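You operate a simulated robot arm through the tools that you are given. There is no shell and no other tool.

You are at the controls of a simulated two-armed robot. One attempt, no reset.

TASK
Change the soak tub's water: drain it, refill to the blue line.
Fine: the nozzle in it goes to the pink tray first; red valve shut before the tap runs; white lid on at the end.
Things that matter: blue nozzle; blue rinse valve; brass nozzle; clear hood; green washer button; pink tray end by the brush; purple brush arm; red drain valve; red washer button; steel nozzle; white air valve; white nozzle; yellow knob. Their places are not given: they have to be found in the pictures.

Only the result counts: the job must be done as asked and must still hold three seconds after the hand-in. Knocking over, shifting, dropping, spilling or breaking anything else fails it. Lids that push on must go on centred and level and be pressed home; caps that screw on are set level and turned clockwise until they are tight.

THE ROBOT
Two 7-joint arms with fingered hands on one trunk that stands fixed in place. Base frame: the origin is at the foot of the trunk, x ahead of it, y to its left, z up. Lengths are in cm, angles in rad, forces in N, time in s.
The left shoulder is at [6.8, 18.2, 114.7], the right one opposite. With the tool pointing down near the work surface each hand reaches from about 44 to 84 cm from the base axis, measured 20 degrees to its own side. Payload 3.8 kg a hand.
Tool frame (each hand has its own): the origin (TCP) lies between the finger pads and is the grasp point; the fingertips stand 3 cm ahead of it; z points along the fingers, y is the line along which they close. Largest opening 10.4 cm; the body of the gripper starts 3.5 cm behind the TCP. The gripper is a hand of 4 fingers: y runs from the thumb to the fingers, the wrist lies at [-1.7, -10.4, -17.8] in the tool frame, and closing takes about 1.5 s.
Orientation is that of the tool frame in the base frame, as a unit quaternion [x, y, z, w]. With the fingers straight down and the wrist toward the robot, the tool's x, y and z point along [0, 1, 0], [1, 0, 0] and [0, 0, -1] of the base frame.

THE INTERFACE
- The arms move only by the tool play_rows. It takes "left_increments", "right_increments" or both (then of equal length, played together; a hand with none holds still); each is a list of rows, each an object (a shift or turn left out is 0, a gripper value left out holds the last) with "angular": the turn, a rotation vector about the tool's x, y, z in rad, a list of three; "linear": the shift along the tool's x, y, z in cm, a list of three; "grip": the opening, from 0 (shut) to 1 (fully open). In form: [{"angular": [rx, ry, rz], "linear": [dx, dy, dz], "grip": grip}, ...]. A call has 1 to 20 rows; each row shifts and turns the commanded pose from where the row before left it, along the tool's axes as they then stand. Each row takes 0.2 s and may step no farther than 5 cm and 0.15 rad from the row before; otherwise, or with a gripper value out of range, the whole call is refused. A pose out of reach is approached as far as the arm can. The call stops where the force on the tool passes 40 N (or 10 N more than at its start, if that is more) or the arm is blocked; 0.2 s more then pass. The fingers move at their own pace (about 7.2 cm/s each) and stop on an object; they squeeze with about 33 N. The grip force told is the motor's: it shows also when the fingers shut on nothing. Time passes only in rows, and 0.2 s behind the last, so rows that do not move let the fingers close. It gives the time, the measured TCP pose, the force on the tool (base axes), the opening and the grip force at its end, in the units of the frame above (readings bear some noise), with the torque about the TCP (base axes, N m) and any sound that the robot's microphone picked up.
- Cameras (640 x 400 px; columns grow to the right, rows downward): "scene" is now at [15.38, 4.16, 134.31]; the picture's right is [0.42, -0.91, 0.00], its down [-0.27, -0.12, -0.96] and it looks along [0.87, 0.40, -0.30] (base axes); focal length 214 px, centre (320, 200). "left" rides on the left gripper at [-6.6, -9, -12.6] in its tool frame; the picture's right is [-0.78, -0.30, 0.56], its down [0.57, -0.70, 0.42] and it looks along [0.27, 0.65, 0.71] (tool axes); focal length 275 px, centre (320, 200). "right" rides on the right gripper at [6.6, -9, -12.6] in its tool frame; the picture's right is [-0.78, 0.30, -0.56], its down [-0.57, -0.70, 0.42] and it looks along [-0.26, 0.65, 0.71] (tool axes); focal length 275 px, centre (320, 200).
- snapshot(camera): a new picture of that camera. It takes no simulated time.
- lift_body(by): slides the trunk up (or, below 0, down) by that many cm; the arms and the scene camera ride with it, the base frame stays. It gives what a move gives, with no picture.
- set_grasp(shape, hand): the hand has 4 fingers and takes this shape, open, in about a second: jaw (thumb against the fingers, like two jaws); tri (thumb and two fingers); tip (a fingertip pinch); poke (one finger out to press); point (the index stretched); flat (the hand flat); cup (the hand cupped); fist (a fist). The gripper value then closes the fingers along that shape, each until it touches; the sizes above hold for jaw. It gives what a move gives, with no picture.
- pan_tilt(pan, tilt): turns the head with the scene camera to pan (to the left, within 1.501 rad either way) and tilt (down, from -0.506 to 1.204), counted from straight ahead of the robot. It gives what a move gives.
- measure_at(camera, pixels): for up to 12 pixels [column, row] of the newest picture of that camera ("zoom" is the newest enlarged one), the place [x, y, z] in the base frame of the surface seen there, good to about 0.2 cm, but the place of the scene camera against the robot may be out by one fixed shift of up to 1.2 cm in any direction. It takes no simulated time.
- enlarge(camera, box): a new picture of the part [left, top, right, bottom] of that camera's present view, enlarged. It takes no simulated time.
- job_done(): hands the job in; it is judged then, once.

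Leave the grippers open and the arms clear of the work at the hand-in unless told otherwise.

The tools are called after ">>>" as a command line: name --argument value ..., lists and objects as JSON in quotes. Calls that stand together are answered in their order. play_rows: Moves the arms, as the interface text tells. Its arguments: {"type":"object","properties":{"left_increments":{"type":"array","items":{"type":"object","properties":{"angular":{"type":"array","items":{"type":"number"}},"linear":{"type":"array","items":{"type":"number"}},"grip":{"type":"number"}}}},"right_increments":{"type":"array","items":{"type":"object","properties":{"angular":{"type":"array","items":{"type":"number"}},"linear":{"type":"array","items":{"type":"number"}},"grip":{"type":"number"}}}}},"required":[]} The other tools are called the same way: lift_body (by) slides the trunk up or down; set_grasp (shape, hand) gives the hand a shape; pan_tilt (pan, tilt) turns the head that bears the scene camera; snapshot (camera) takes a picture; measure_at (camera, pixels) gives the place of the surface under pixels of a picture; enlarge (camera, box) takes an enlarged picture of a part of a camera's view; job_done () hands the job in.

At the start:

```text
t: 0.0
left_tcp_pos: [36.08, 43.63, 127.34]
left_ee_rot: [0.707, 0.707, 0.0, 0.001]
left_contact_force: [0.1, -1.0, 0.4]
left_ft_torque: [0.0, 0.0, 0.0]
left_gripper_width: 10.36
left_gripper_force: 0.0
left_shape: jaw
right_tcp_pos: [43.01, 2.83, 131.99]
right_ee_rot: [0.706, 0.708, 0.0, 0.0]
right_contact_force: [-0.3, -0.7, 0.3]
right_ft_torque: [-0.01, -0.02, -0.01]
right_gripper_width: 10.37
right_gripper_force: 0.0
right_shape: jaw
trunk travel left (down, up): [-30.0, 45.6]
head pan, tilt: [0.433, 0.3]
```

scene: 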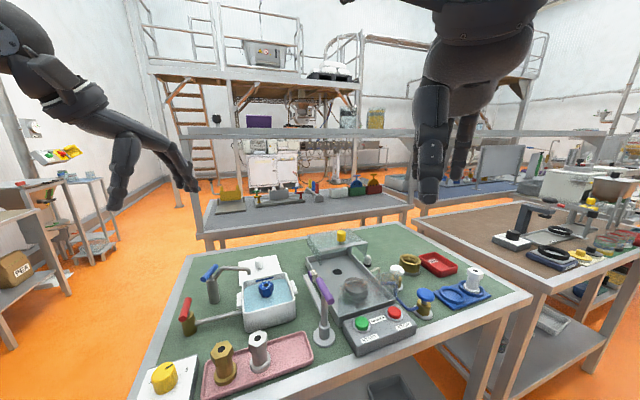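
right: 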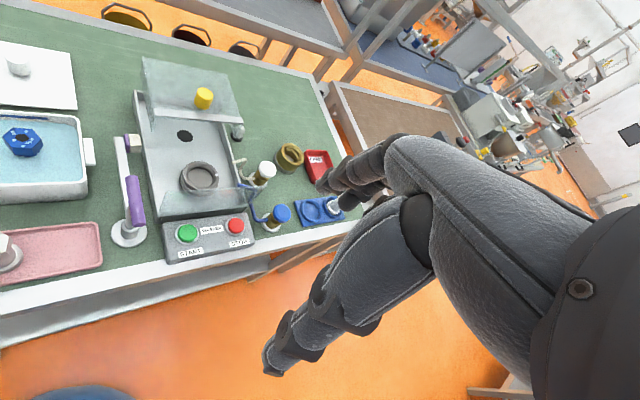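
left: 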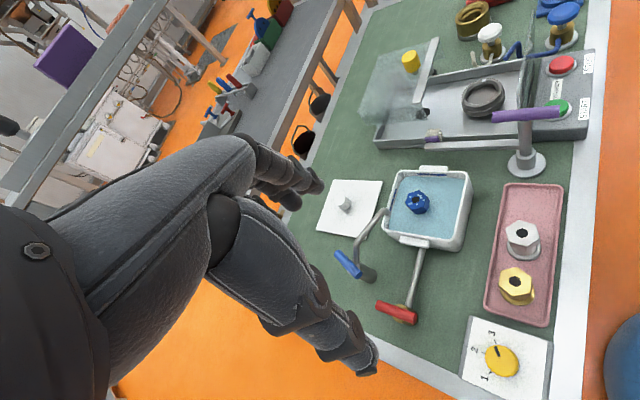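

I see the soak tub with a blue nozzle in it, a tap with a blue handle on its left, a red drain valve lever, a white lid behind the tub, and the pink tray with a brass and a steel nozzle. I'll tilt the head down and look closer.

>>> pan_tilt --pan 0.433 --tilt 0.7

>>> snapshot --camera "scene"

>>> snapshot --camera "left"

```text
t: 0.9
left_tcp_pos: [36.06, 43.64, 127.2]
left_ee_rot: [0.706, 0.708, -0.001, -0.001]
left_contact_force: [0.6, 0.8, 0.0]
left_ft_torque: [0.0, -0.01, 0.0]
left_gripper_width: 10.36
left_gripper_force: 0.0
left_shape: jaw
right_tcp_pos: [43.0, 2.89, 131.87]
right_ee_rot: [0.707, 0.707, 0.0, -0.001]
right_contact_force: [-0.4, -0.1, 0.0]
right_ft_torque: [0.01, 0.01, -0.01]
right_gripper_width: 10.34
right_gripper_force: 0.1
right_shape: jaw
trunk travel left (down, up): [-30.0, 45.6]
head pan, tilt: [0.433, 0.7]
```

```text
taken
```

scene: 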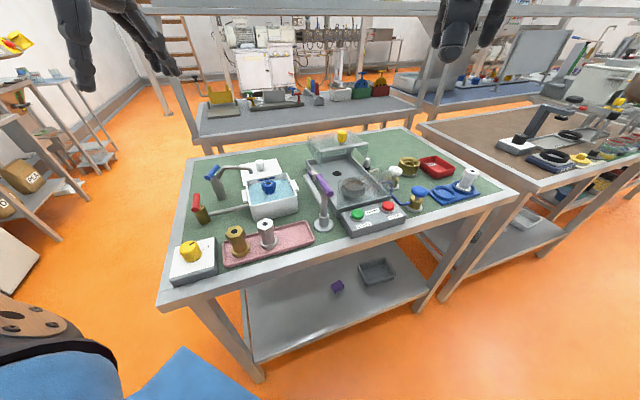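

```text
taken
```

left: 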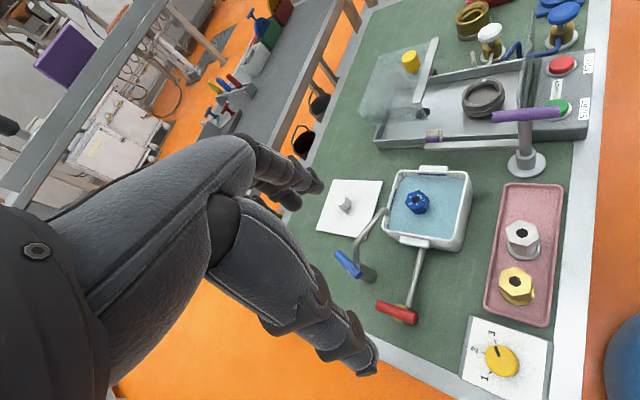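

The work table is in view. I'll enlarge the tub area, around (160,140)-(340,290), to find the parts.

>>> enlarge --camera "scene" --box '[160, 140, 340, 252]'

>>> enlarge --camera "left" --box '[300, 150, 600, 337]'

```text
3.56 times, centred on (250, 196) of scene
```

zoom: 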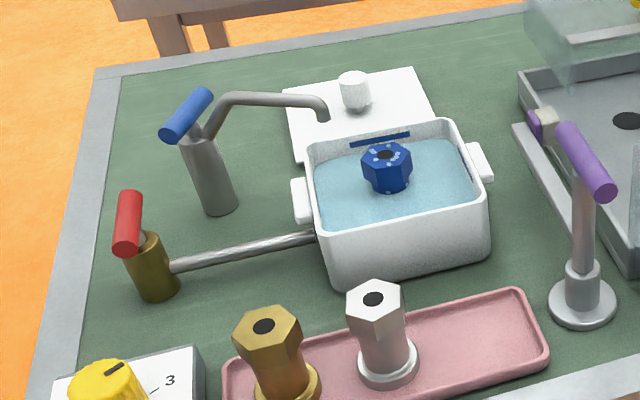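

```text
2.13 times, centred on (450, 244) of left
```

zoom: 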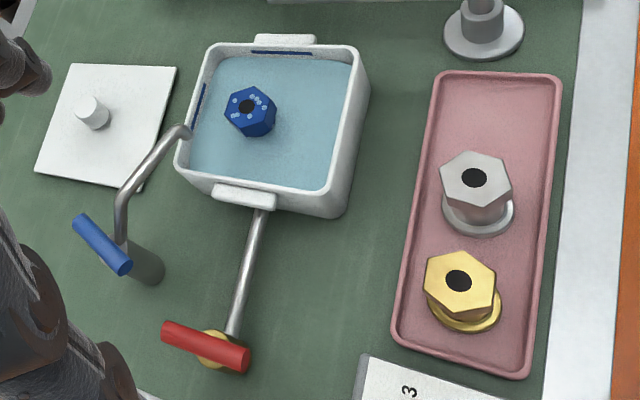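

I'll measure the tub, nozzle, tap, valve, tray and knob in the enlarged left-hand picture.

>>> measure_at --camera "zoom" --pixels '[[246, 106], [258, 118], [90, 110], [105, 140], [100, 242], [205, 345], [235, 290], [185, 132], [245, 195], [475, 120], [480, 165], [485, 30]]'

>>> measure_at --camera "left" --pixels '[[418, 203], [345, 204], [352, 186], [347, 263], [396, 310], [412, 275], [388, 211], [416, 243], [522, 205], [501, 362], [526, 162], [525, 113]]'

```text
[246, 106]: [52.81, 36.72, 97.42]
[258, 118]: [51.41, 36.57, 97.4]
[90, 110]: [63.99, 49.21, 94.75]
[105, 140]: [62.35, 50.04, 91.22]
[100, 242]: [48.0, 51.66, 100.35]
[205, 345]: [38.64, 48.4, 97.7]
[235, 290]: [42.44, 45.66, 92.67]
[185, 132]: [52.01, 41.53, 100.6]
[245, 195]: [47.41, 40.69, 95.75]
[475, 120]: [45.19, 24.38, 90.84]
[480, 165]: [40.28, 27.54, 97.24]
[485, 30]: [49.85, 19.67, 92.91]
```

```text
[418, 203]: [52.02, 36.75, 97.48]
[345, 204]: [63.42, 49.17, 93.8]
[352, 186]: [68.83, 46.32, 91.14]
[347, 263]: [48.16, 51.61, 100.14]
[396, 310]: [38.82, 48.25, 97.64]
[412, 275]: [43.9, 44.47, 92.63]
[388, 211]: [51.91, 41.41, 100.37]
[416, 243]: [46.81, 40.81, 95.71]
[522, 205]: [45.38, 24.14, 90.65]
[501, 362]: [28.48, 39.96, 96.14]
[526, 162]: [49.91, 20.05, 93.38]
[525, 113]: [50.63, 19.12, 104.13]
```

I'll take close-ups of the two levers and the tub.

>>> enlarge --camera "left" --box '[320, 220, 440, 340]'

>>> enlarge --camera "scene" --box '[180, 155, 270, 230]'

>>> enlarge --camera "scene" --box '[235, 150, 315, 225]'

>>> enlarge --camera "left" --box '[370, 150, 490, 260]'

```text
3.33 times, centred on (380, 280) of left
```

zoom: 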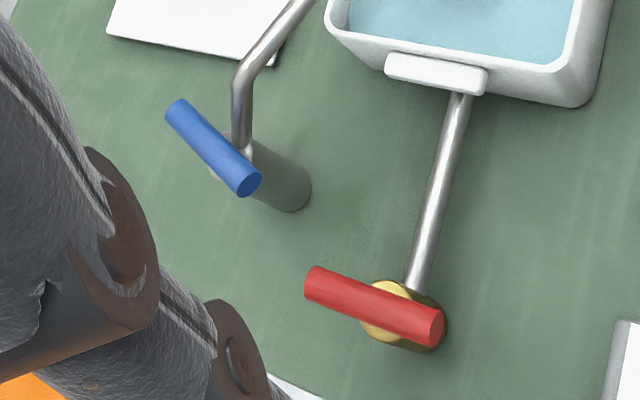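

```text
5.33 times, centred on (225, 192) of scene
```

zoom: 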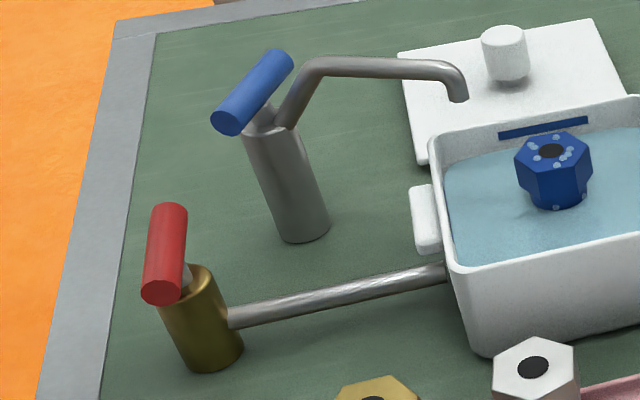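

```text
5.33 times, centred on (275, 188) of scene
```

zoom: 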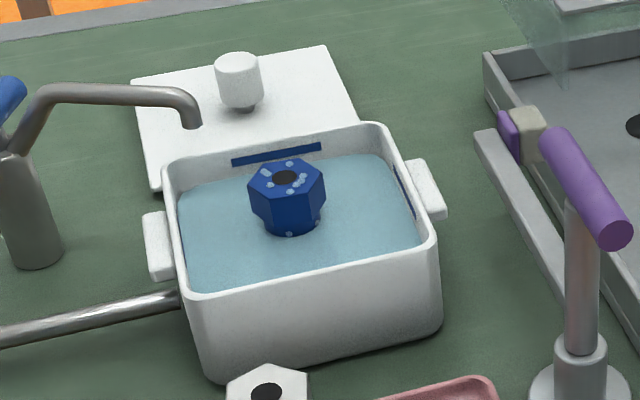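

```text
3.64 times, centred on (430, 205) of left
```

zoom: 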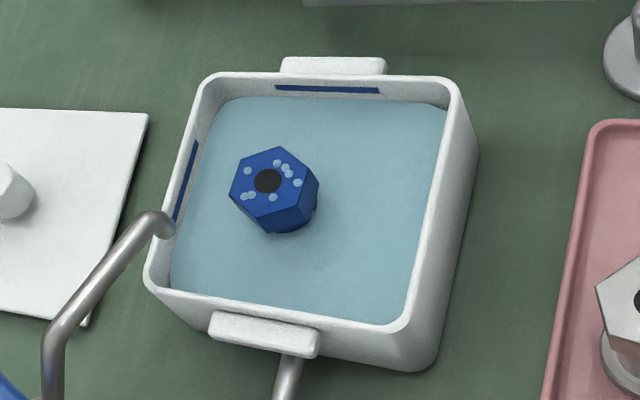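

I'll measure the tub's rim corners, blue line, water and handles in this last zoom.

>>> measure_at --camera "zoom" --pixels '[[205, 82], [452, 85], [400, 328], [152, 283], [330, 89], [186, 180], [200, 250], [360, 250], [335, 66], [262, 330], [160, 222], [267, 180]]'

>>> measure_at --camera "left" --pixels '[[500, 190], [556, 190], [548, 318], [488, 304], [522, 236], [516, 288], [535, 190], [520, 300], [545, 250], [338, 255], [357, 275], [402, 372]]'

```text
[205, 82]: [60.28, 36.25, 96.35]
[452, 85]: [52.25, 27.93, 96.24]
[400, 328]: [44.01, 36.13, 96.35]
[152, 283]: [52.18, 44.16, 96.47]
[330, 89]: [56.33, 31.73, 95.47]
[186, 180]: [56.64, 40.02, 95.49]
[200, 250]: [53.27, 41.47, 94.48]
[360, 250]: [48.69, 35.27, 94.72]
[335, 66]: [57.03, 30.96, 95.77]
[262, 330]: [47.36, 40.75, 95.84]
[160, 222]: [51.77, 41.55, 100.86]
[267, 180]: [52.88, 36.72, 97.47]
```

```text
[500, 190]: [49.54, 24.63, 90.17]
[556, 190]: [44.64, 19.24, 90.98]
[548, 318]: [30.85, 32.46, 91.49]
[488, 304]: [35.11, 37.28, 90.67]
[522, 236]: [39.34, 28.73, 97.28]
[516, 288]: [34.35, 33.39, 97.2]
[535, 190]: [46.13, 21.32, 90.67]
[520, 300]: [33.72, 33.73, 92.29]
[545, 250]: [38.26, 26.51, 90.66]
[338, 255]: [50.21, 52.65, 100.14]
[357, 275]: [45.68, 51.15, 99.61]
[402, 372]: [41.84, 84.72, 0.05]
```

I'll look closer at the brush arm, the tray's free end and the lid.

>>> enlarge --camera "left" --box '[470, 90, 610, 210]'

>>> measure_at --camera "zoom" --pixels '[[105, 115], [400, 85], [250, 110], [240, 330], [310, 330], [250, 150], [320, 275], [200, 320], [400, 70], [240, 280]]'

>>> enlarge --camera "right" --box '[0, 30, 200, 290]'

>>> measure_at --camera "right" --pixels '[[75, 108], [72, 44], [5, 105], [10, 42], [18, 65], [136, 200], [128, 150], [128, 232], [135, 182], [95, 225], [90, 265], [22, 142]]'

```text
3.33 times, centred on (540, 150) of left
```

zoom: 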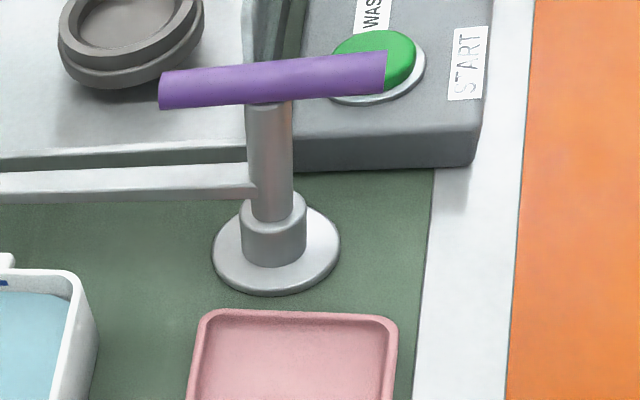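

```text
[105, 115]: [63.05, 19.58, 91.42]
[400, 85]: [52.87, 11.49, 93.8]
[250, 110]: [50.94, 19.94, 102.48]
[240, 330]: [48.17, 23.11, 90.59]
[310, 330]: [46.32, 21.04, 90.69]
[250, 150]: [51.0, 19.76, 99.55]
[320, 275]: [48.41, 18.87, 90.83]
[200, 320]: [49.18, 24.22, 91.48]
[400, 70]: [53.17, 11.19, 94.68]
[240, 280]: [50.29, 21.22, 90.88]
```

```text
1.54 times, centred on (100, 160) of right
```

zoom: 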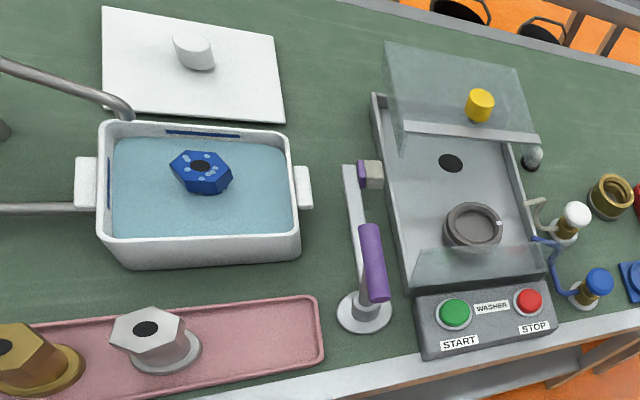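

```text
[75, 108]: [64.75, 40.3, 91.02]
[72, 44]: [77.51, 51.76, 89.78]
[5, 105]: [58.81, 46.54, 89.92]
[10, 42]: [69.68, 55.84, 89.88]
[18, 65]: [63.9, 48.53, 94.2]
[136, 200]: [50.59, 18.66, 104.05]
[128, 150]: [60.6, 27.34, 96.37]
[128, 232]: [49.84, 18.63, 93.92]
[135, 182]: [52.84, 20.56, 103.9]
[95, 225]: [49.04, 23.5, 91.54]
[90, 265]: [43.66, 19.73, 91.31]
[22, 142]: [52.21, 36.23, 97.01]
```

Now the lid corners, knob, nozzle corners and other points in this right-hand zoom.

>>> measure_at --camera "zoom" --pixels '[[108, 14], [268, 42], [276, 115], [107, 106], [195, 45], [192, 65], [200, 166], [228, 178], [176, 166], [125, 108], [372, 228], [376, 298]]'

>>> enlarge --camera "right" --box '[0, 30, 100, 160]'

```text
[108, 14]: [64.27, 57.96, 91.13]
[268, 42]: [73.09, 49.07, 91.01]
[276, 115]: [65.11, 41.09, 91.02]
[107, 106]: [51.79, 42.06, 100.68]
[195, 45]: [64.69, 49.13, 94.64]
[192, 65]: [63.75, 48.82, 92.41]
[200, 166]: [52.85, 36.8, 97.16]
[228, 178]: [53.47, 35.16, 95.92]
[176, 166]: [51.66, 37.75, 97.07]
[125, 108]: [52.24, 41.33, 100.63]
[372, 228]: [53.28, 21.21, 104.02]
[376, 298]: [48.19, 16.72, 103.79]
```

```text
3.08 times, centred on (50, 95) of right
```

zoom: 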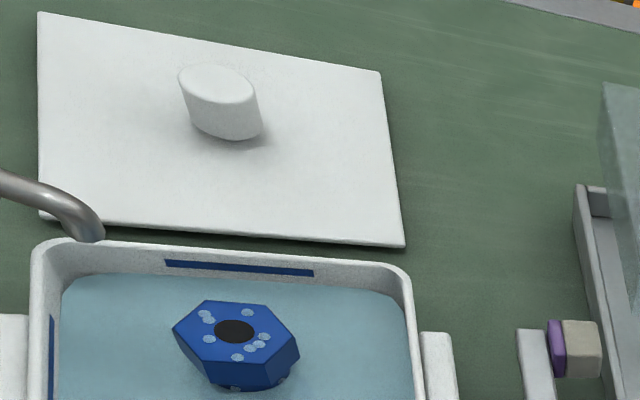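

I want to see the hand's shape. I'll look at both hands with the scene camera by raising the head tilt.

>>> pan_tilt --pan 0.433 --tilt 0.2

>>> snapshot --camera "scene"

>>> snapshot --camera "right"

```text
t: 1.8
left_tcp_pos: [36.23, 43.52, 127.23]
left_ee_rot: [0.707, 0.707, 0.0, 0.001]
left_contact_force: [0.1, 0.3, -0.1]
left_ft_torque: [-0.01, 0.03, -0.01]
left_gripper_width: 10.31
left_gripper_force: 0.0
left_shape: jaw
right_tcp_pos: [42.99, 2.74, 131.91]
right_ee_rot: [0.707, 0.708, 0.0, 0.0]
right_contact_force: [-0.6, -0.5, 0.2]
right_ft_torque: [0.0, 0.06, 0.03]
right_gripper_width: 10.33
right_gripper_force: 0.2
right_shape: jaw
trunk travel left (down, up): [-30.0, 45.6]
head pan, tilt: [0.433, 0.201]
```

```text
taken
```

scene: 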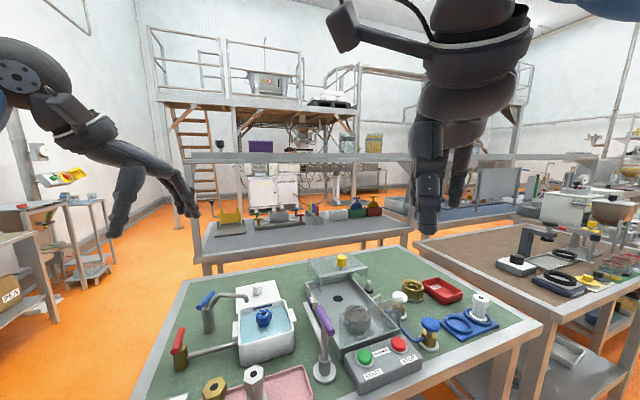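

```text
taken
```

right: 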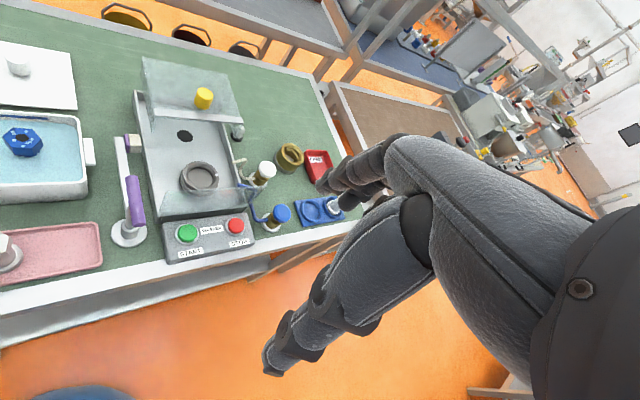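

The hand is a palm with a thumb on the robot side and fingers on the far side. I'll bring the left hand lower to (40, 33, 112), still well above everything, so its camera gets a close view of the tub and spout.

>>> play_rows --left_increments '[{"linear": [-2.1, 0.8, 3]}, {"linear": [-2.1, 0.8, 3]}, {"linear": [-2.1, 0.8, 3]}, {"linear": [-2.1, 0.8, 3]}, {"linear": [-2.1, 0.8, 3]}]'

>>> pan_tilt --pan 0.6 --tilt 0.75

>>> snapshot --camera "left"

>>> snapshot --camera "scene"

```text
t: 3.0
left_tcp_pos: [40.29, 33.05, 112.27]
left_ee_rot: [0.706, 0.708, 0.0, 0.0]
left_contact_force: [0.3, 0.3, -0.1]
left_ft_torque: [0.03, -0.01, -0.01]
left_gripper_width: 10.34
left_gripper_force: 0.0
left_shape: jaw
right_tcp_pos: [43.06, 2.85, 131.98]
right_ee_rot: [0.707, 0.707, 0.0, -0.001]
right_contact_force: [-0.9, 0.1, 0.5]
right_ft_torque: [0.02, 0.01, 0.02]
right_gripper_width: 10.37
right_gripper_force: 0.0
right_shape: jaw
trunk travel left (down, up): [-30.0, 45.6]
head pan, tilt: [0.433, 0.201]
```

```text
t: 4.0
left_tcp_pos: [40.16, 33.08, 112.23]
left_ee_rot: [0.707, 0.707, 0.001, 0.001]
left_contact_force: [0.1, -0.2, 1.0]
left_ft_torque: [-0.01, -0.03, 0.01]
left_gripper_width: 10.37
left_gripper_force: 0.0
left_shape: jaw
right_tcp_pos: [43.0, 2.74, 131.96]
right_ee_rot: [0.706, 0.708, 0.0, 0.0]
right_contact_force: [0.5, -0.1, 1.4]
right_ft_torque: [-0.02, -0.01, 0.0]
right_gripper_width: 10.34
right_gripper_force: 0.1
right_shape: jaw
trunk travel left (down, up): [-30.0, 45.6]
head pan, tilt: [0.6, 0.75]
```

```text
taken
```

left: 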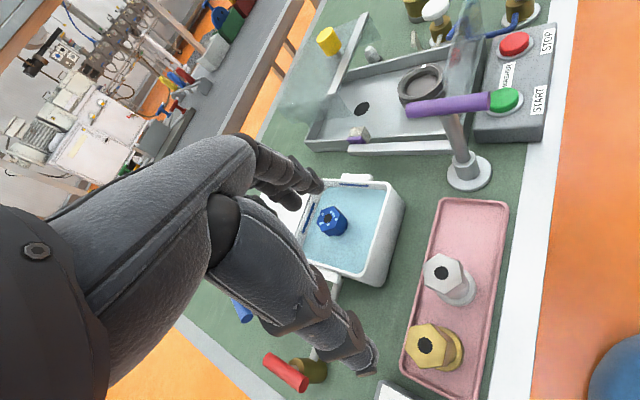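

```text
taken
```

scene: 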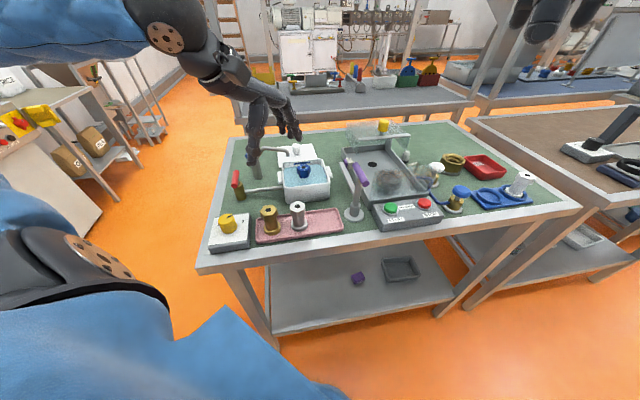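

The left hand blocks its own view of the spout. I'll use the right hand as a second eye: move it to about (39, 9, 120) and turn it toward the tub, well above everything.

>>> play_rows --right_increments '[{"linear": [1.5, -1, 3]}, {"linear": [1.5, -1, 3]}, {"linear": [1.5, -1, 3]}, {"linear": [1.5, -1, 3]}, {"angular": [0, 0, -0.15]}, {"angular": [0, 0, -0.15]}, {"angular": [0, 0, -0.15]}, {"angular": [0, 0, -0.15]}, {"angular": [0, 0, -0.15]}, {"angular": [0, 0, -0.15]}]'

>>> snapshot --camera "right"

```text
t: 6.2
left_tcp_pos: [40.19, 33.04, 112.27]
left_ee_rot: [0.707, 0.707, 0.0, 0.001]
left_contact_force: [-0.2, -0.1, 0.1]
left_ft_torque: [0.02, 0.02, 0.03]
left_gripper_width: 10.39
left_gripper_force: 0.0
left_shape: jaw
right_tcp_pos: [39.06, 8.92, 120.01]
right_ee_rot: [0.327, 0.945, 0.001, -0.001]
right_contact_force: [0.0, 0.6, -0.3]
right_ft_torque: [0.0, 0.01, -0.02]
right_gripper_width: 10.37
right_gripper_force: 0.0
right_shape: jaw
trunk travel left (down, up): [-30.0, 45.6]
head pan, tilt: [0.6, 0.75]
```

```text
taken
```

right: 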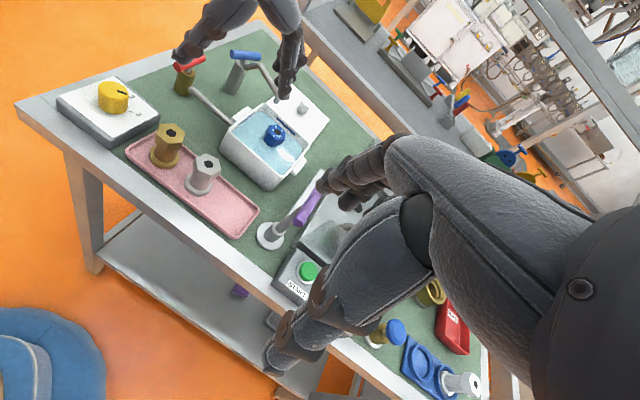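

This gives a good oblique view of the tub at about (268,145). I'll zoom on it.

>>> enlarge --camera "right" --box '[165, 40, 335, 200]'

>>> measure_at --camera "zoom" --pixels '[[100, 100], [300, 20]]'

```text
2.50 times, centred on (250, 120) of right
```

zoom: 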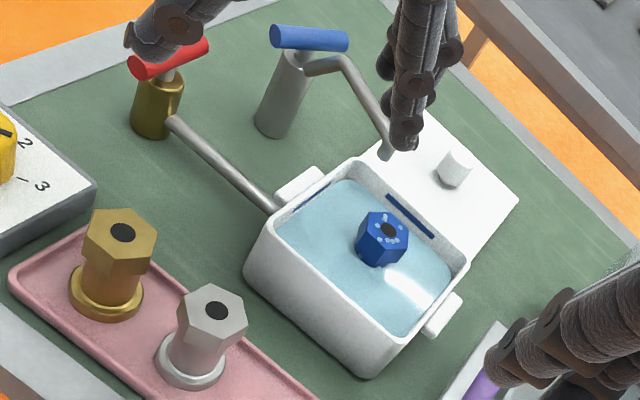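

```text
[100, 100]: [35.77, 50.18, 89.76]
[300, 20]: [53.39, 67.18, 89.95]
```

>>> measure_at --camera "zoom" --pixels '[[305, 66], [325, 66], [345, 60], [358, 82], [370, 105], [380, 128], [386, 148], [388, 157], [278, 38], [340, 42], [160, 45], [205, 50]]'

>>> enlarge --camera "right" --box '[245, 110, 305, 165]'

```text
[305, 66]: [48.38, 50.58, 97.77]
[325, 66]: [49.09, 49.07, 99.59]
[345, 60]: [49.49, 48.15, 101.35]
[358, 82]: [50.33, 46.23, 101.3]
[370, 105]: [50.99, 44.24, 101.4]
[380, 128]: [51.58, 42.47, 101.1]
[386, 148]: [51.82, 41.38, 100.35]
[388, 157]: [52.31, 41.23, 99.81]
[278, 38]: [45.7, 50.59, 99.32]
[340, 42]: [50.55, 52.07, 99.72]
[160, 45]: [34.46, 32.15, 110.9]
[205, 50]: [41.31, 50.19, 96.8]
```

```text
7.27 times, centred on (275, 138) of right
```

zoom: 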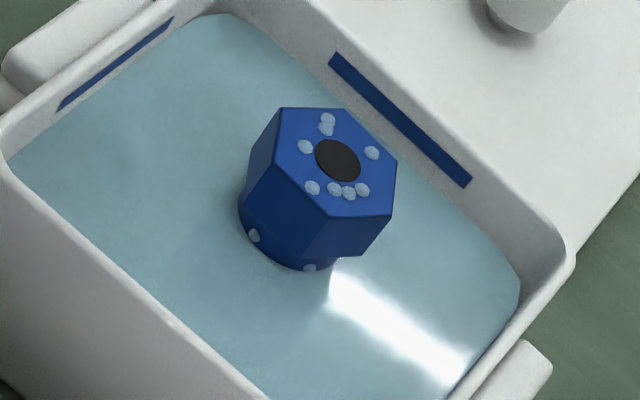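

>>> measure_at --camera "zoom" --pixels '[[285, 112], [343, 112], [392, 159], [388, 210], [332, 212], [279, 163], [338, 160], [400, 110], [396, 130], [115, 62], [200, 200], [380, 290]]'

>>> measure_at --camera "right" --pixels '[[281, 127], [300, 105], [305, 110]]'

```text
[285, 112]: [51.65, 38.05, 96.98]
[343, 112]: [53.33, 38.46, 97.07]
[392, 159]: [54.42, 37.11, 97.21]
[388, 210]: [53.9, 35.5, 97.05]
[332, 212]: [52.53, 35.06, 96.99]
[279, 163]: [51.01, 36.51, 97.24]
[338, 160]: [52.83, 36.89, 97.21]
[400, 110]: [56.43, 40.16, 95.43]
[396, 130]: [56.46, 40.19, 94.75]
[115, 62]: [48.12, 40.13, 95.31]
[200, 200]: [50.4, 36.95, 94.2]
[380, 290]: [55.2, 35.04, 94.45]
```

```text
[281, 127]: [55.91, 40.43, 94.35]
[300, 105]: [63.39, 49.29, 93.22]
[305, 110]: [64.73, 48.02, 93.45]
```

I'll look at the left hand's shape in the scene camera to judge the clearance to the spout.

>>> enlarge --camera "scene" --box '[130, 0, 330, 200]'

>>> enlarge --camera "right" --box '[150, 0, 350, 130]'

```text
2.00 times, centred on (230, 100) of scene
```

zoom: 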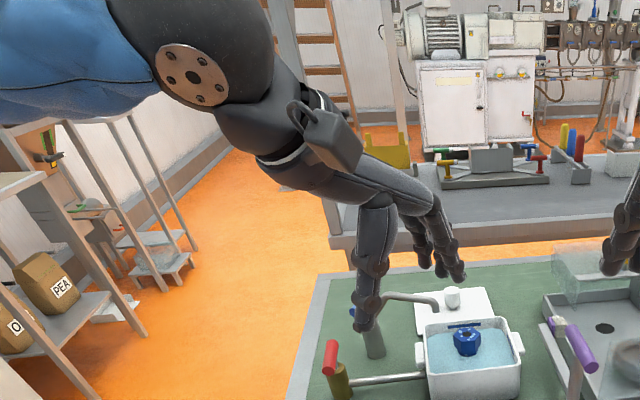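

```text
3.08 times, centred on (250, 65) of right
```

zoom: 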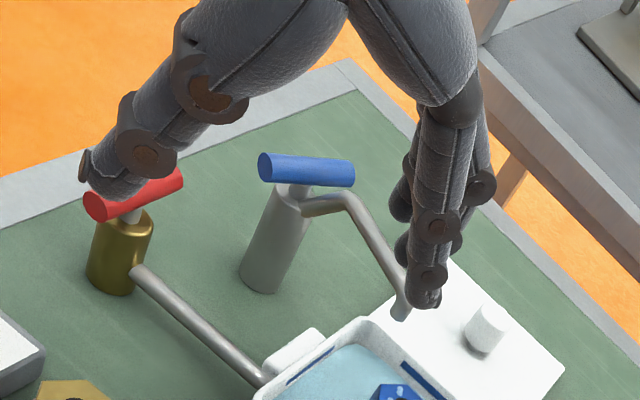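

The blue nozzle's hex head is centred at (52.8, 36.8), top z 97.1, with flats facing about -18° and 42°. The spout tip is at (52, 41.3), z 99.5–101.5, so I'll approach at yaw -18° with the body tilted slightly away from the spout and the opening at about 6 cm. First I'll hover above it.

>>> play_rows --left_increments '[{"angular": [0, 0, 0.15], "grip": 0.6}, {"angular": [0, 0, 0.15]}, {"angular": [0, 0, 0.014]}, {"angular": [0, 0.15, 0]}, {"linear": [1.6, 2.71, 1.57]}, {"linear": [1.6, 2.71, 1.57]}, {"linear": [1.6, 2.71, 1.57]}, {"linear": [1.6, 2.71, 1.57]}]'

>>> snapshot --camera "left"

>>> snapshot --camera "right"

```text
t: 8.0
left_tcp_pos: [52.75, 36.68, 107.08]
left_ee_rot: [0.806, 0.587, 0.06, -0.045]
left_contact_force: [-0.3, 0.0, 1.2]
left_ft_torque: [-0.01, 0.0, -0.04]
left_gripper_width: 6.3
left_gripper_force: 0.1
left_shape: jaw
right_tcp_pos: [39.21, 8.9, 119.95]
right_ee_rot: [0.329, 0.944, 0.0, -0.001]
right_contact_force: [0.7, -0.7, 0.8]
right_ft_torque: [0.01, 0.02, -0.01]
right_gripper_width: 10.37
right_gripper_force: 0.2
right_shape: jaw
trunk travel left (down, up): [-30.0, 45.6]
head pan, tilt: [0.6, 0.75]
```

```text
taken
```

left: 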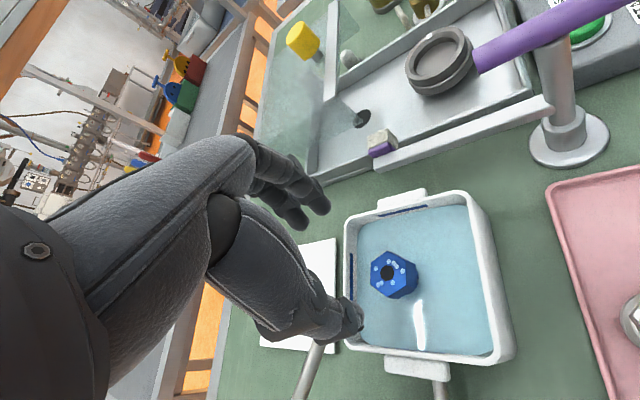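

```text
taken
```

right: 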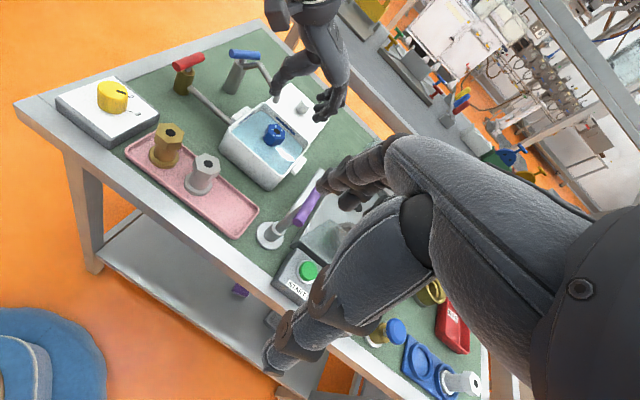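

>>> enlarge --camera "right" --box '[215, 40, 365, 170]'

>>> measure_at --camera "left" --pixels '[[387, 273], [404, 256], [352, 335], [325, 205], [305, 220], [320, 335], [348, 315], [300, 200]]'

```text
3.08 times, centred on (290, 105) of right
```

zoom: 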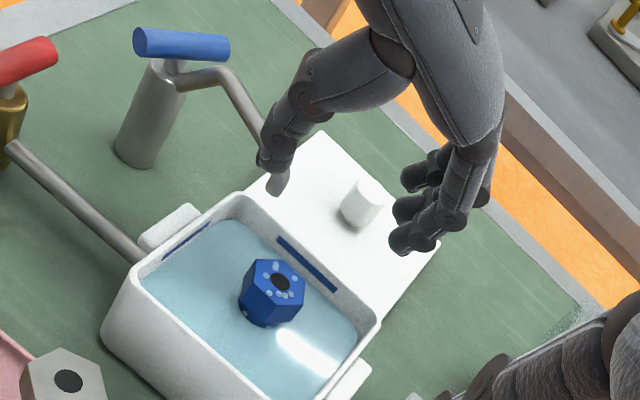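

```text
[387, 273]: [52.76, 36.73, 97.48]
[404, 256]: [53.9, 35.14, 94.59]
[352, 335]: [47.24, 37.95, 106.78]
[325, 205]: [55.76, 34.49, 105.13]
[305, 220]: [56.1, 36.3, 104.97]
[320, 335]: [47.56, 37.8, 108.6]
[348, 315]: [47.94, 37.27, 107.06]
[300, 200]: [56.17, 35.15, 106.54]
```

Thumb and fingers straddle the nozzle. I'll narrow the opening to about 5.2 cm so that the thumb clears the tub wall, and descend partly to check.

>>> play_rows --left_increments '[{"grip": 0.5}, {}, {"linear": [-0.306, 0, 1.954]}, {"linear": [-0.306, 0, 1.954]}, {"linear": [-0.306, 0, 1.954]}]'

>>> enlarge --camera "right" --box '[215, 40, 365, 170]'

>>> snapshot --camera "left"

```text
t: 9.2
left_tcp_pos: [52.72, 36.69, 101.06]
left_ee_rot: [0.807, 0.586, 0.06, -0.044]
left_contact_force: [0.9, -0.6, -0.4]
left_ft_torque: [-0.01, 0.02, 0.0]
left_gripper_width: 5.25
left_gripper_force: 0.1
left_shape: jaw
right_tcp_pos: [39.04, 8.81, 119.98]
right_ee_rot: [0.329, 0.944, 0.001, -0.001]
right_contact_force: [0.9, 0.3, 0.1]
right_ft_torque: [0.0, 0.01, -0.02]
right_gripper_width: 10.34
right_gripper_force: 0.1
right_shape: jaw
trunk travel left (down, up): [-30.0, 45.6]
head pan, tilt: [0.6, 0.75]
```

```text
3.08 times, centred on (290, 105) of right
```

zoom: 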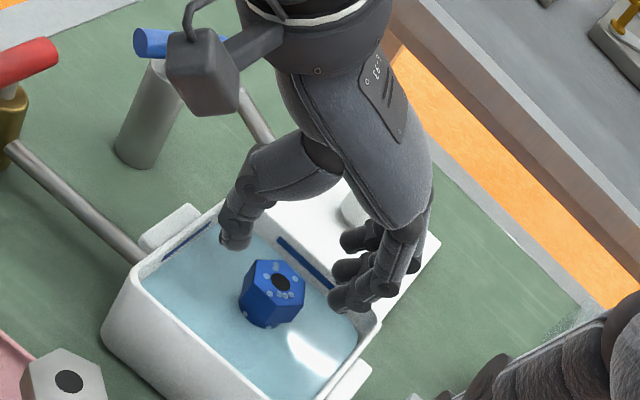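

```text
taken
```

left: 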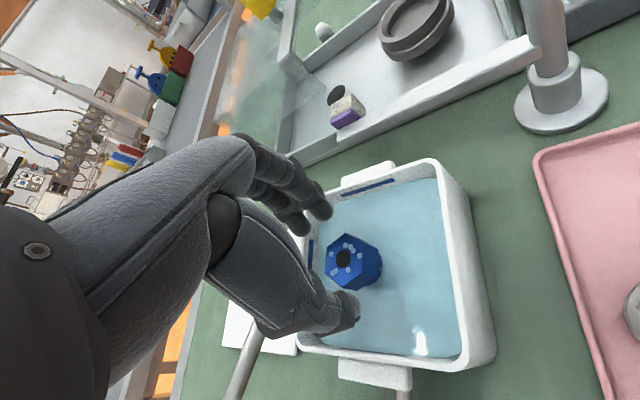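

>>> measure_at --camera "left" --pixels '[[322, 208], [300, 225], [325, 200], [350, 310], [335, 325], [343, 258], [312, 190]]'

>>> measure_at --camera "zoom" --pixels '[[340, 300], [360, 300], [345, 270], [350, 240], [230, 240], [385, 285], [280, 282], [405, 260]]'

```text
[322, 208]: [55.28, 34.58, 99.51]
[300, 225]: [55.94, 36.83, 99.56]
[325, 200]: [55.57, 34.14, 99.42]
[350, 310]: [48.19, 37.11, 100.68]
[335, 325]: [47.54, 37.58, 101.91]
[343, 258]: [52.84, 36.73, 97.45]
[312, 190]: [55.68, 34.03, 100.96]
```

```text
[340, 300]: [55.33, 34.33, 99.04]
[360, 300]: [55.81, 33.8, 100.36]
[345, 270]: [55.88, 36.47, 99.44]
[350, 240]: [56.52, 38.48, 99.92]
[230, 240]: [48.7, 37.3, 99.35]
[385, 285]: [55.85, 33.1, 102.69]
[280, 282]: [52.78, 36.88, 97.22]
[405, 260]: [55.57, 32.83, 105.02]
```

The outermost finger would come within about 0.3 cm of the tub's back wall in this yaw. I'll go back up, turn the hand to yaw 42° so the grip lines up with the tub walls and another pair of hex flats, and move the right hand a bit further back.

>>> play_rows --left_increments '[{"linear": [0.52, 0, -3.46]}, {"linear": [0.52, 0, -3.46]}, {"angular": [0, -0.15, 0]}, {"angular": [0, 0, -0.1496]}, {"angular": [0, 0, -0.1496]}, {"angular": [0, 0, -0.1496]}, {"angular": [0, 0, -0.1496]}, {"angular": [0, 0, -0.1496]}, {"angular": [0, 0, -0.1496]}, {"angular": [0, 0, -0.1496]}, {"angular": [0, 0.15, 0]}]' --right_increments '[{"linear": [-1.08, -2.97, -2]}, {"linear": [-1.08, -2.97, -2]}, {}, {}, {}, {}, {}, {}, {}, {}, {}]'

>>> snapshot --camera "right"

>>> snapshot --camera "left"

>>> snapshot --camera "scene"

```text
t: 11.6
left_tcp_pos: [52.65, 36.52, 108.2]
left_ee_rot: [0.405, 0.911, 0.032, -0.07]
left_contact_force: [0.7, -0.2, 0.0]
left_ft_torque: [-0.02, 0.04, -0.02]
left_gripper_width: 5.26
left_gripper_force: 0.1
left_shape: jaw
right_tcp_pos: [37.04, 2.92, 123.89]
right_ee_rot: [0.328, 0.945, 0.0, 0.0]
right_contact_force: [-0.5, 0.4, 0.0]
right_ft_torque: [-0.02, 0.01, -0.02]
right_gripper_width: 10.34
right_gripper_force: 0.0
right_shape: jaw
trunk travel left (down, up): [-30.0, 45.6]
head pan, tilt: [0.6, 0.75]
```

```text
taken
```

right: 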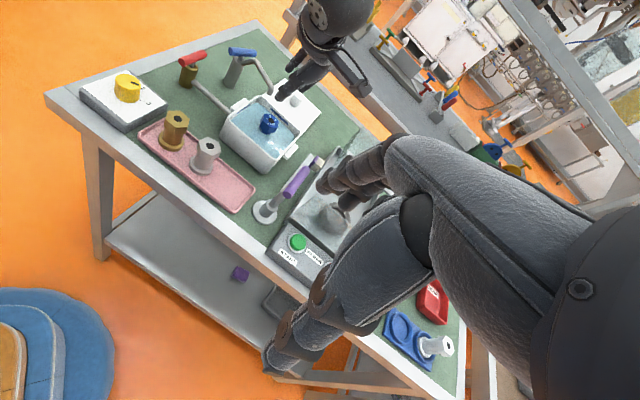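

```text
taken
```

left: 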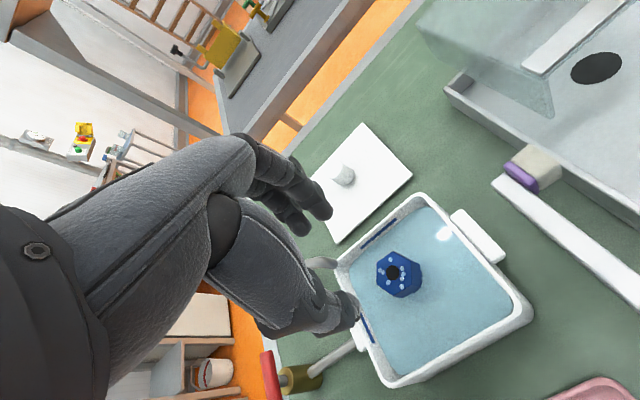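

```text
taken
```

scene: 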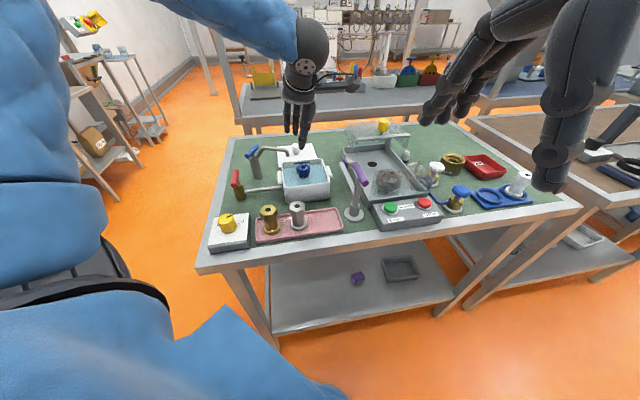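

>>> measure_at --camera "left" --pixels '[[392, 271], [325, 262], [335, 264], [325, 210], [302, 230], [350, 310], [318, 185], [338, 325]]'

>>> enlarge --camera "right" --box '[215, 40, 345, 170]'

```text
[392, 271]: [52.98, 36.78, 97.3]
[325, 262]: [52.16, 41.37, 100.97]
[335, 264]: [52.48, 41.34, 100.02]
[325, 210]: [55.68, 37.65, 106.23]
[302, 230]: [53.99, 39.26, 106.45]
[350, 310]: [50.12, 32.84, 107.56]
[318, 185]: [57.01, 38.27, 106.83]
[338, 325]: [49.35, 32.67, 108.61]
```

```text
3.08 times, centred on (280, 105) of right
```

zoom: 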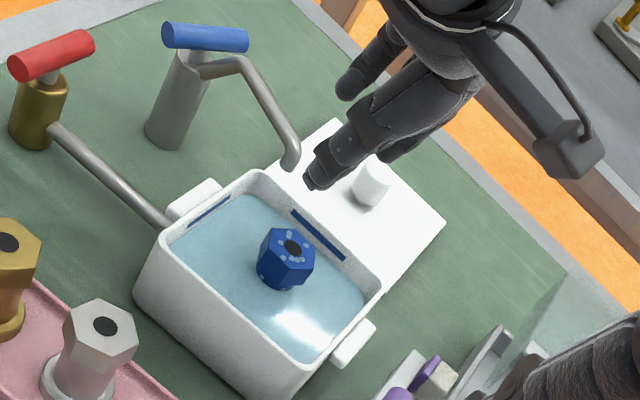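

The third finger sits about 3 cm to the spout side of the thumb line, so it would come too close to the spout. I'll raise the hand a little and try the "tri" shape (thumb and two fingers).

>>> play_rows --left_increments '[{"linear": [0.3, 0, -2]}, {"linear": [0.3, 0, -2]}]'

>>> set_grasp --shape "tri" --hand "left"

>>> snapshot --camera "left"

>>> enlarge --camera "right" --box '[215, 0, 385, 170]'

>>> enlarge --camera "scene" --box '[230, 20, 390, 180]'

```text
t: 12.2
left_tcp_pos: [52.8, 36.74, 112.12]
left_ee_rot: [0.405, 0.911, 0.029, -0.069]
left_contact_force: [0.4, -0.1, 0.5]
left_ft_torque: [0.0, 0.05, 0.0]
left_gripper_width: 5.2
left_gripper_force: 0.1
left_shape: jaw
right_tcp_pos: [36.99, 2.87, 123.95]
right_ee_rot: [0.328, 0.945, 0.0, 0.0]
right_contact_force: [0.8, 0.1, 0.4]
right_ft_torque: [0.0, 0.01, -0.04]
right_gripper_width: 10.38
right_gripper_force: 0.0
right_shape: jaw
trunk travel left (down, up): [-30.0, 45.6]
head pan, tilt: [0.6, 0.75]
```

```text
t: 13.1
left_tcp_pos: [52.72, 36.65, 112.17]
left_ee_rot: [0.405, 0.911, 0.03, -0.068]
left_contact_force: [-0.4, 1.3, -1.4]
left_ft_torque: [0.01, -0.01, 0.0]
left_gripper_width: 10.37
left_gripper_force: 0.1
left_shape: tri
right_tcp_pos: [37.02, 2.8, 123.95]
right_ee_rot: [0.329, 0.944, 0.0, 0.0]
right_contact_force: [-0.8, 0.2, 0.0]
right_ft_torque: [0.0, 0.05, -0.01]
right_gripper_width: 10.38
right_gripper_force: 0.1
right_shape: jaw
trunk travel left (down, up): [-30.0, 45.6]
head pan, tilt: [0.6, 0.75]
```

```text
taken
```

left: 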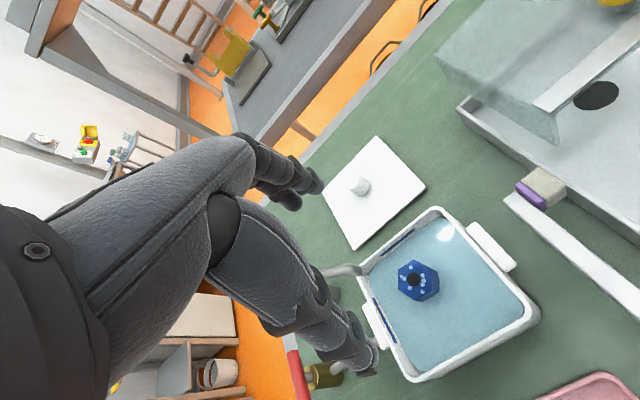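

```text
2.35 times, centred on (300, 85) of right
```

zoom: 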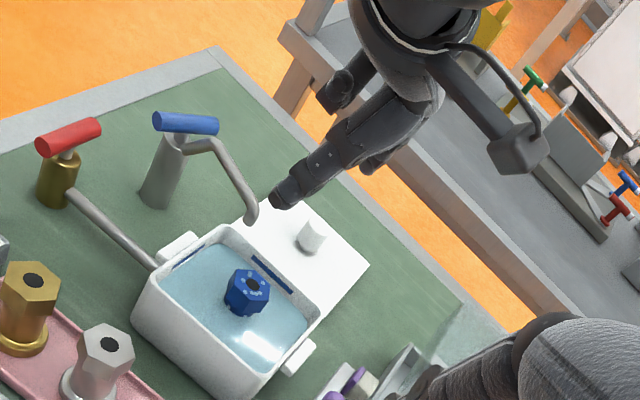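

```text
2.50 times, centred on (310, 100) of scene
```

zoom: 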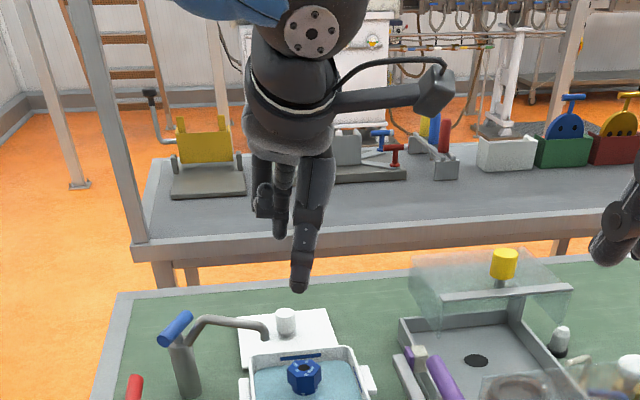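

The ring finger is folded now. I'll measure how low the folded finger hangs compared with the extended tips.

>>> measure_at --camera "zoom" --pixels '[[262, 212], [264, 195], [281, 234], [283, 220], [300, 285], [302, 270], [256, 170], [256, 210]]'

>>> enlarge --camera "right" --box '[270, 0, 350, 100]'

```text
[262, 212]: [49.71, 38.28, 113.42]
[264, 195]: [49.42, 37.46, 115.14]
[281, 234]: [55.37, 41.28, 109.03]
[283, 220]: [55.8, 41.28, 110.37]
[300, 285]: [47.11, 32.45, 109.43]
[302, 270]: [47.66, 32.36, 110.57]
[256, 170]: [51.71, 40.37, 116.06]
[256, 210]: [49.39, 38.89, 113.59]
```

```text
4.00 times, centred on (310, 50) of right
```

zoom: 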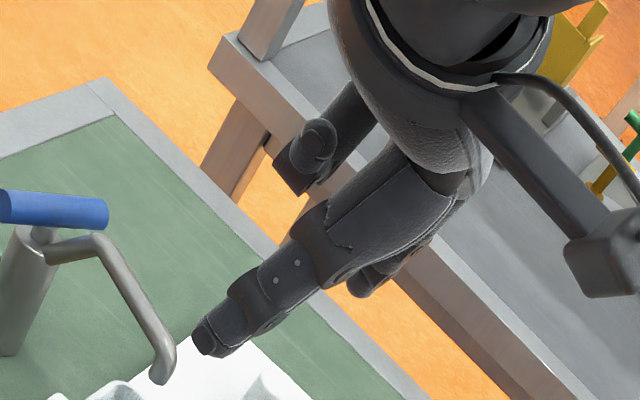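

The folded finger would still be near the spout, so I'll go back to the jaw shape at yaw -18°, upright, with the hand shifted 1 cm away from the spout and back wall. Then the middle finger faces the flat and all three fingers fit inside the tub. I'll set that at hover height.

>>> set_grasp --shape "jaw" --hand "left"

>>> play_rows --left_increments '[{"angular": [0, -0.15, 0], "grip": 0.44}, {"angular": [0, 0, 0.1496]}, {"angular": [0, 0, 0.1496]}, {"angular": [0, 0, 0.1496]}, {"angular": [0, 0, 0.1496]}, {"angular": [0, 0, 0.1496]}, {"angular": [0, 0, 0.1496]}, {"angular": [0, 0, 0.1496]}, {}]'

```text
t: 14.0
left_tcp_pos: [52.79, 36.69, 112.07]
left_ee_rot: [0.404, 0.912, 0.03, -0.068]
left_contact_force: [-0.6, 0.2, -0.1]
left_ft_torque: [0.03, -0.01, 0.01]
left_gripper_width: 10.39
left_gripper_force: 0.1
left_shape: jaw
right_tcp_pos: [36.96, 2.86, 123.91]
right_ee_rot: [0.33, 0.944, 0.001, -0.001]
right_contact_force: [-0.5, -0.1, -0.9]
right_ft_torque: [0.03, 0.02, 0.02]
right_gripper_width: 10.37
right_gripper_force: 0.0
right_shape: jaw
trunk travel left (down, up): [-30.0, 45.6]
head pan, tilt: [0.6, 0.75]
```

```text
t: 16.0
left_tcp_pos: [52.68, 36.63, 112.16]
left_ee_rot: [0.81, 0.587, 0.0, 0.001]
left_contact_force: [0.3, 0.3, 0.4]
left_ft_torque: [0.03, 0.0, 0.0]
left_gripper_width: 4.63
left_gripper_force: 0.1
left_shape: jaw
right_tcp_pos: [37.01, 2.94, 123.9]
right_ee_rot: [0.329, 0.944, 0.0, -0.001]
right_contact_force: [0.6, -0.4, 0.1]
right_ft_torque: [-0.02, 0.0, -0.04]
right_gripper_width: 10.38
right_gripper_force: 0.0
right_shape: jaw
trunk travel left (down, up): [-30.0, 45.6]
head pan, tilt: [0.6, 0.75]
```

Yaw is now -18° upright. I'll descend to z=101 beside the spout and check.

>>> play_rows --left_increments '[{"linear": [-0.82, 0.07, 2.0]}, {"linear": [0, 0, 3.0]}, {"linear": [0, 0, 3.0]}, {"linear": [0, 0, 3.16]}]'

>>> enlarge --camera "right" --box '[215, 40, 345, 170]'

>>> snapshot --camera "left"

```text
t: 17.0
left_tcp_pos: [52.51, 35.74, 101.04]
left_ee_rot: [0.809, 0.588, 0.0, 0.001]
left_contact_force: [-1.1, -0.1, -1.3]
left_ft_torque: [0.03, -0.01, 0.02]
left_gripper_width: 4.61
left_gripper_force: 0.0
left_shape: jaw
right_tcp_pos: [36.96, 2.97, 123.85]
right_ee_rot: [0.328, 0.945, 0.0, -0.001]
right_contact_force: [0.1, 0.4, 0.5]
right_ft_torque: [-0.04, 0.0, -0.03]
right_gripper_width: 10.37
right_gripper_force: 0.1
right_shape: jaw
trunk travel left (down, up): [-30.0, 45.6]
head pan, tilt: [0.6, 0.75]
```

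```text
3.08 times, centred on (280, 105) of right
```

zoom: 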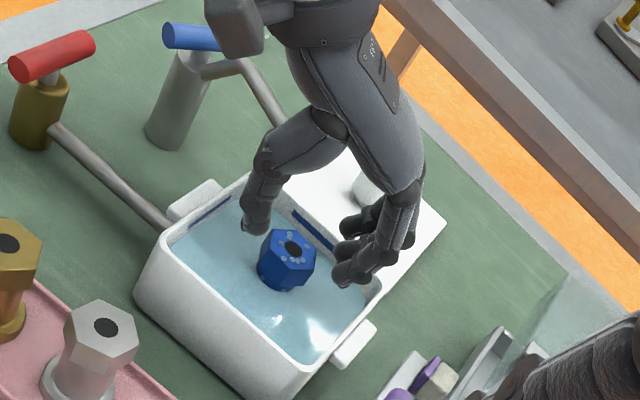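

```text
taken
```

left: 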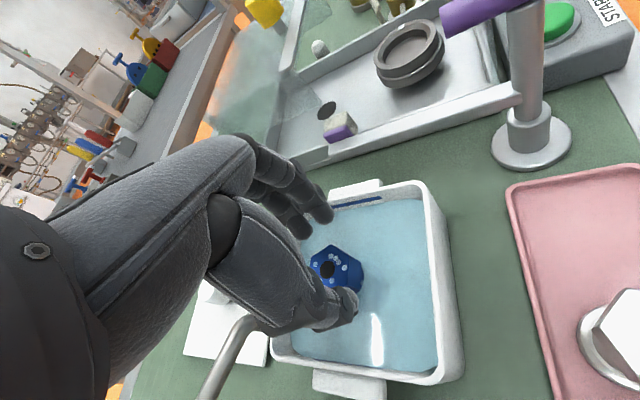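

>>> measure_at --camera "zoom" --pixels '[[340, 275], [345, 250], [350, 228], [252, 225], [272, 210], [285, 260]]'

>>> measure_at --camera "left" --pixels '[[322, 212], [300, 232], [348, 305], [335, 255], [345, 262], [360, 285], [250, 325], [240, 340]]'

```text
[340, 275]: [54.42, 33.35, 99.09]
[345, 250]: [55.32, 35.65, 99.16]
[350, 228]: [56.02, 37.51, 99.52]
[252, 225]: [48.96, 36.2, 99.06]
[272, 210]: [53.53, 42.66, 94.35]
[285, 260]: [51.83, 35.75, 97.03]
```

```text
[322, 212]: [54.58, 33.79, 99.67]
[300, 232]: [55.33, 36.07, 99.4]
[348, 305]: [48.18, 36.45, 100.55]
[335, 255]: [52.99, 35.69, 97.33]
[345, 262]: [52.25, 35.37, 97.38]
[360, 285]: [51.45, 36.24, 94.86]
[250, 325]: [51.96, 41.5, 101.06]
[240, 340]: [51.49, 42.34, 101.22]
```

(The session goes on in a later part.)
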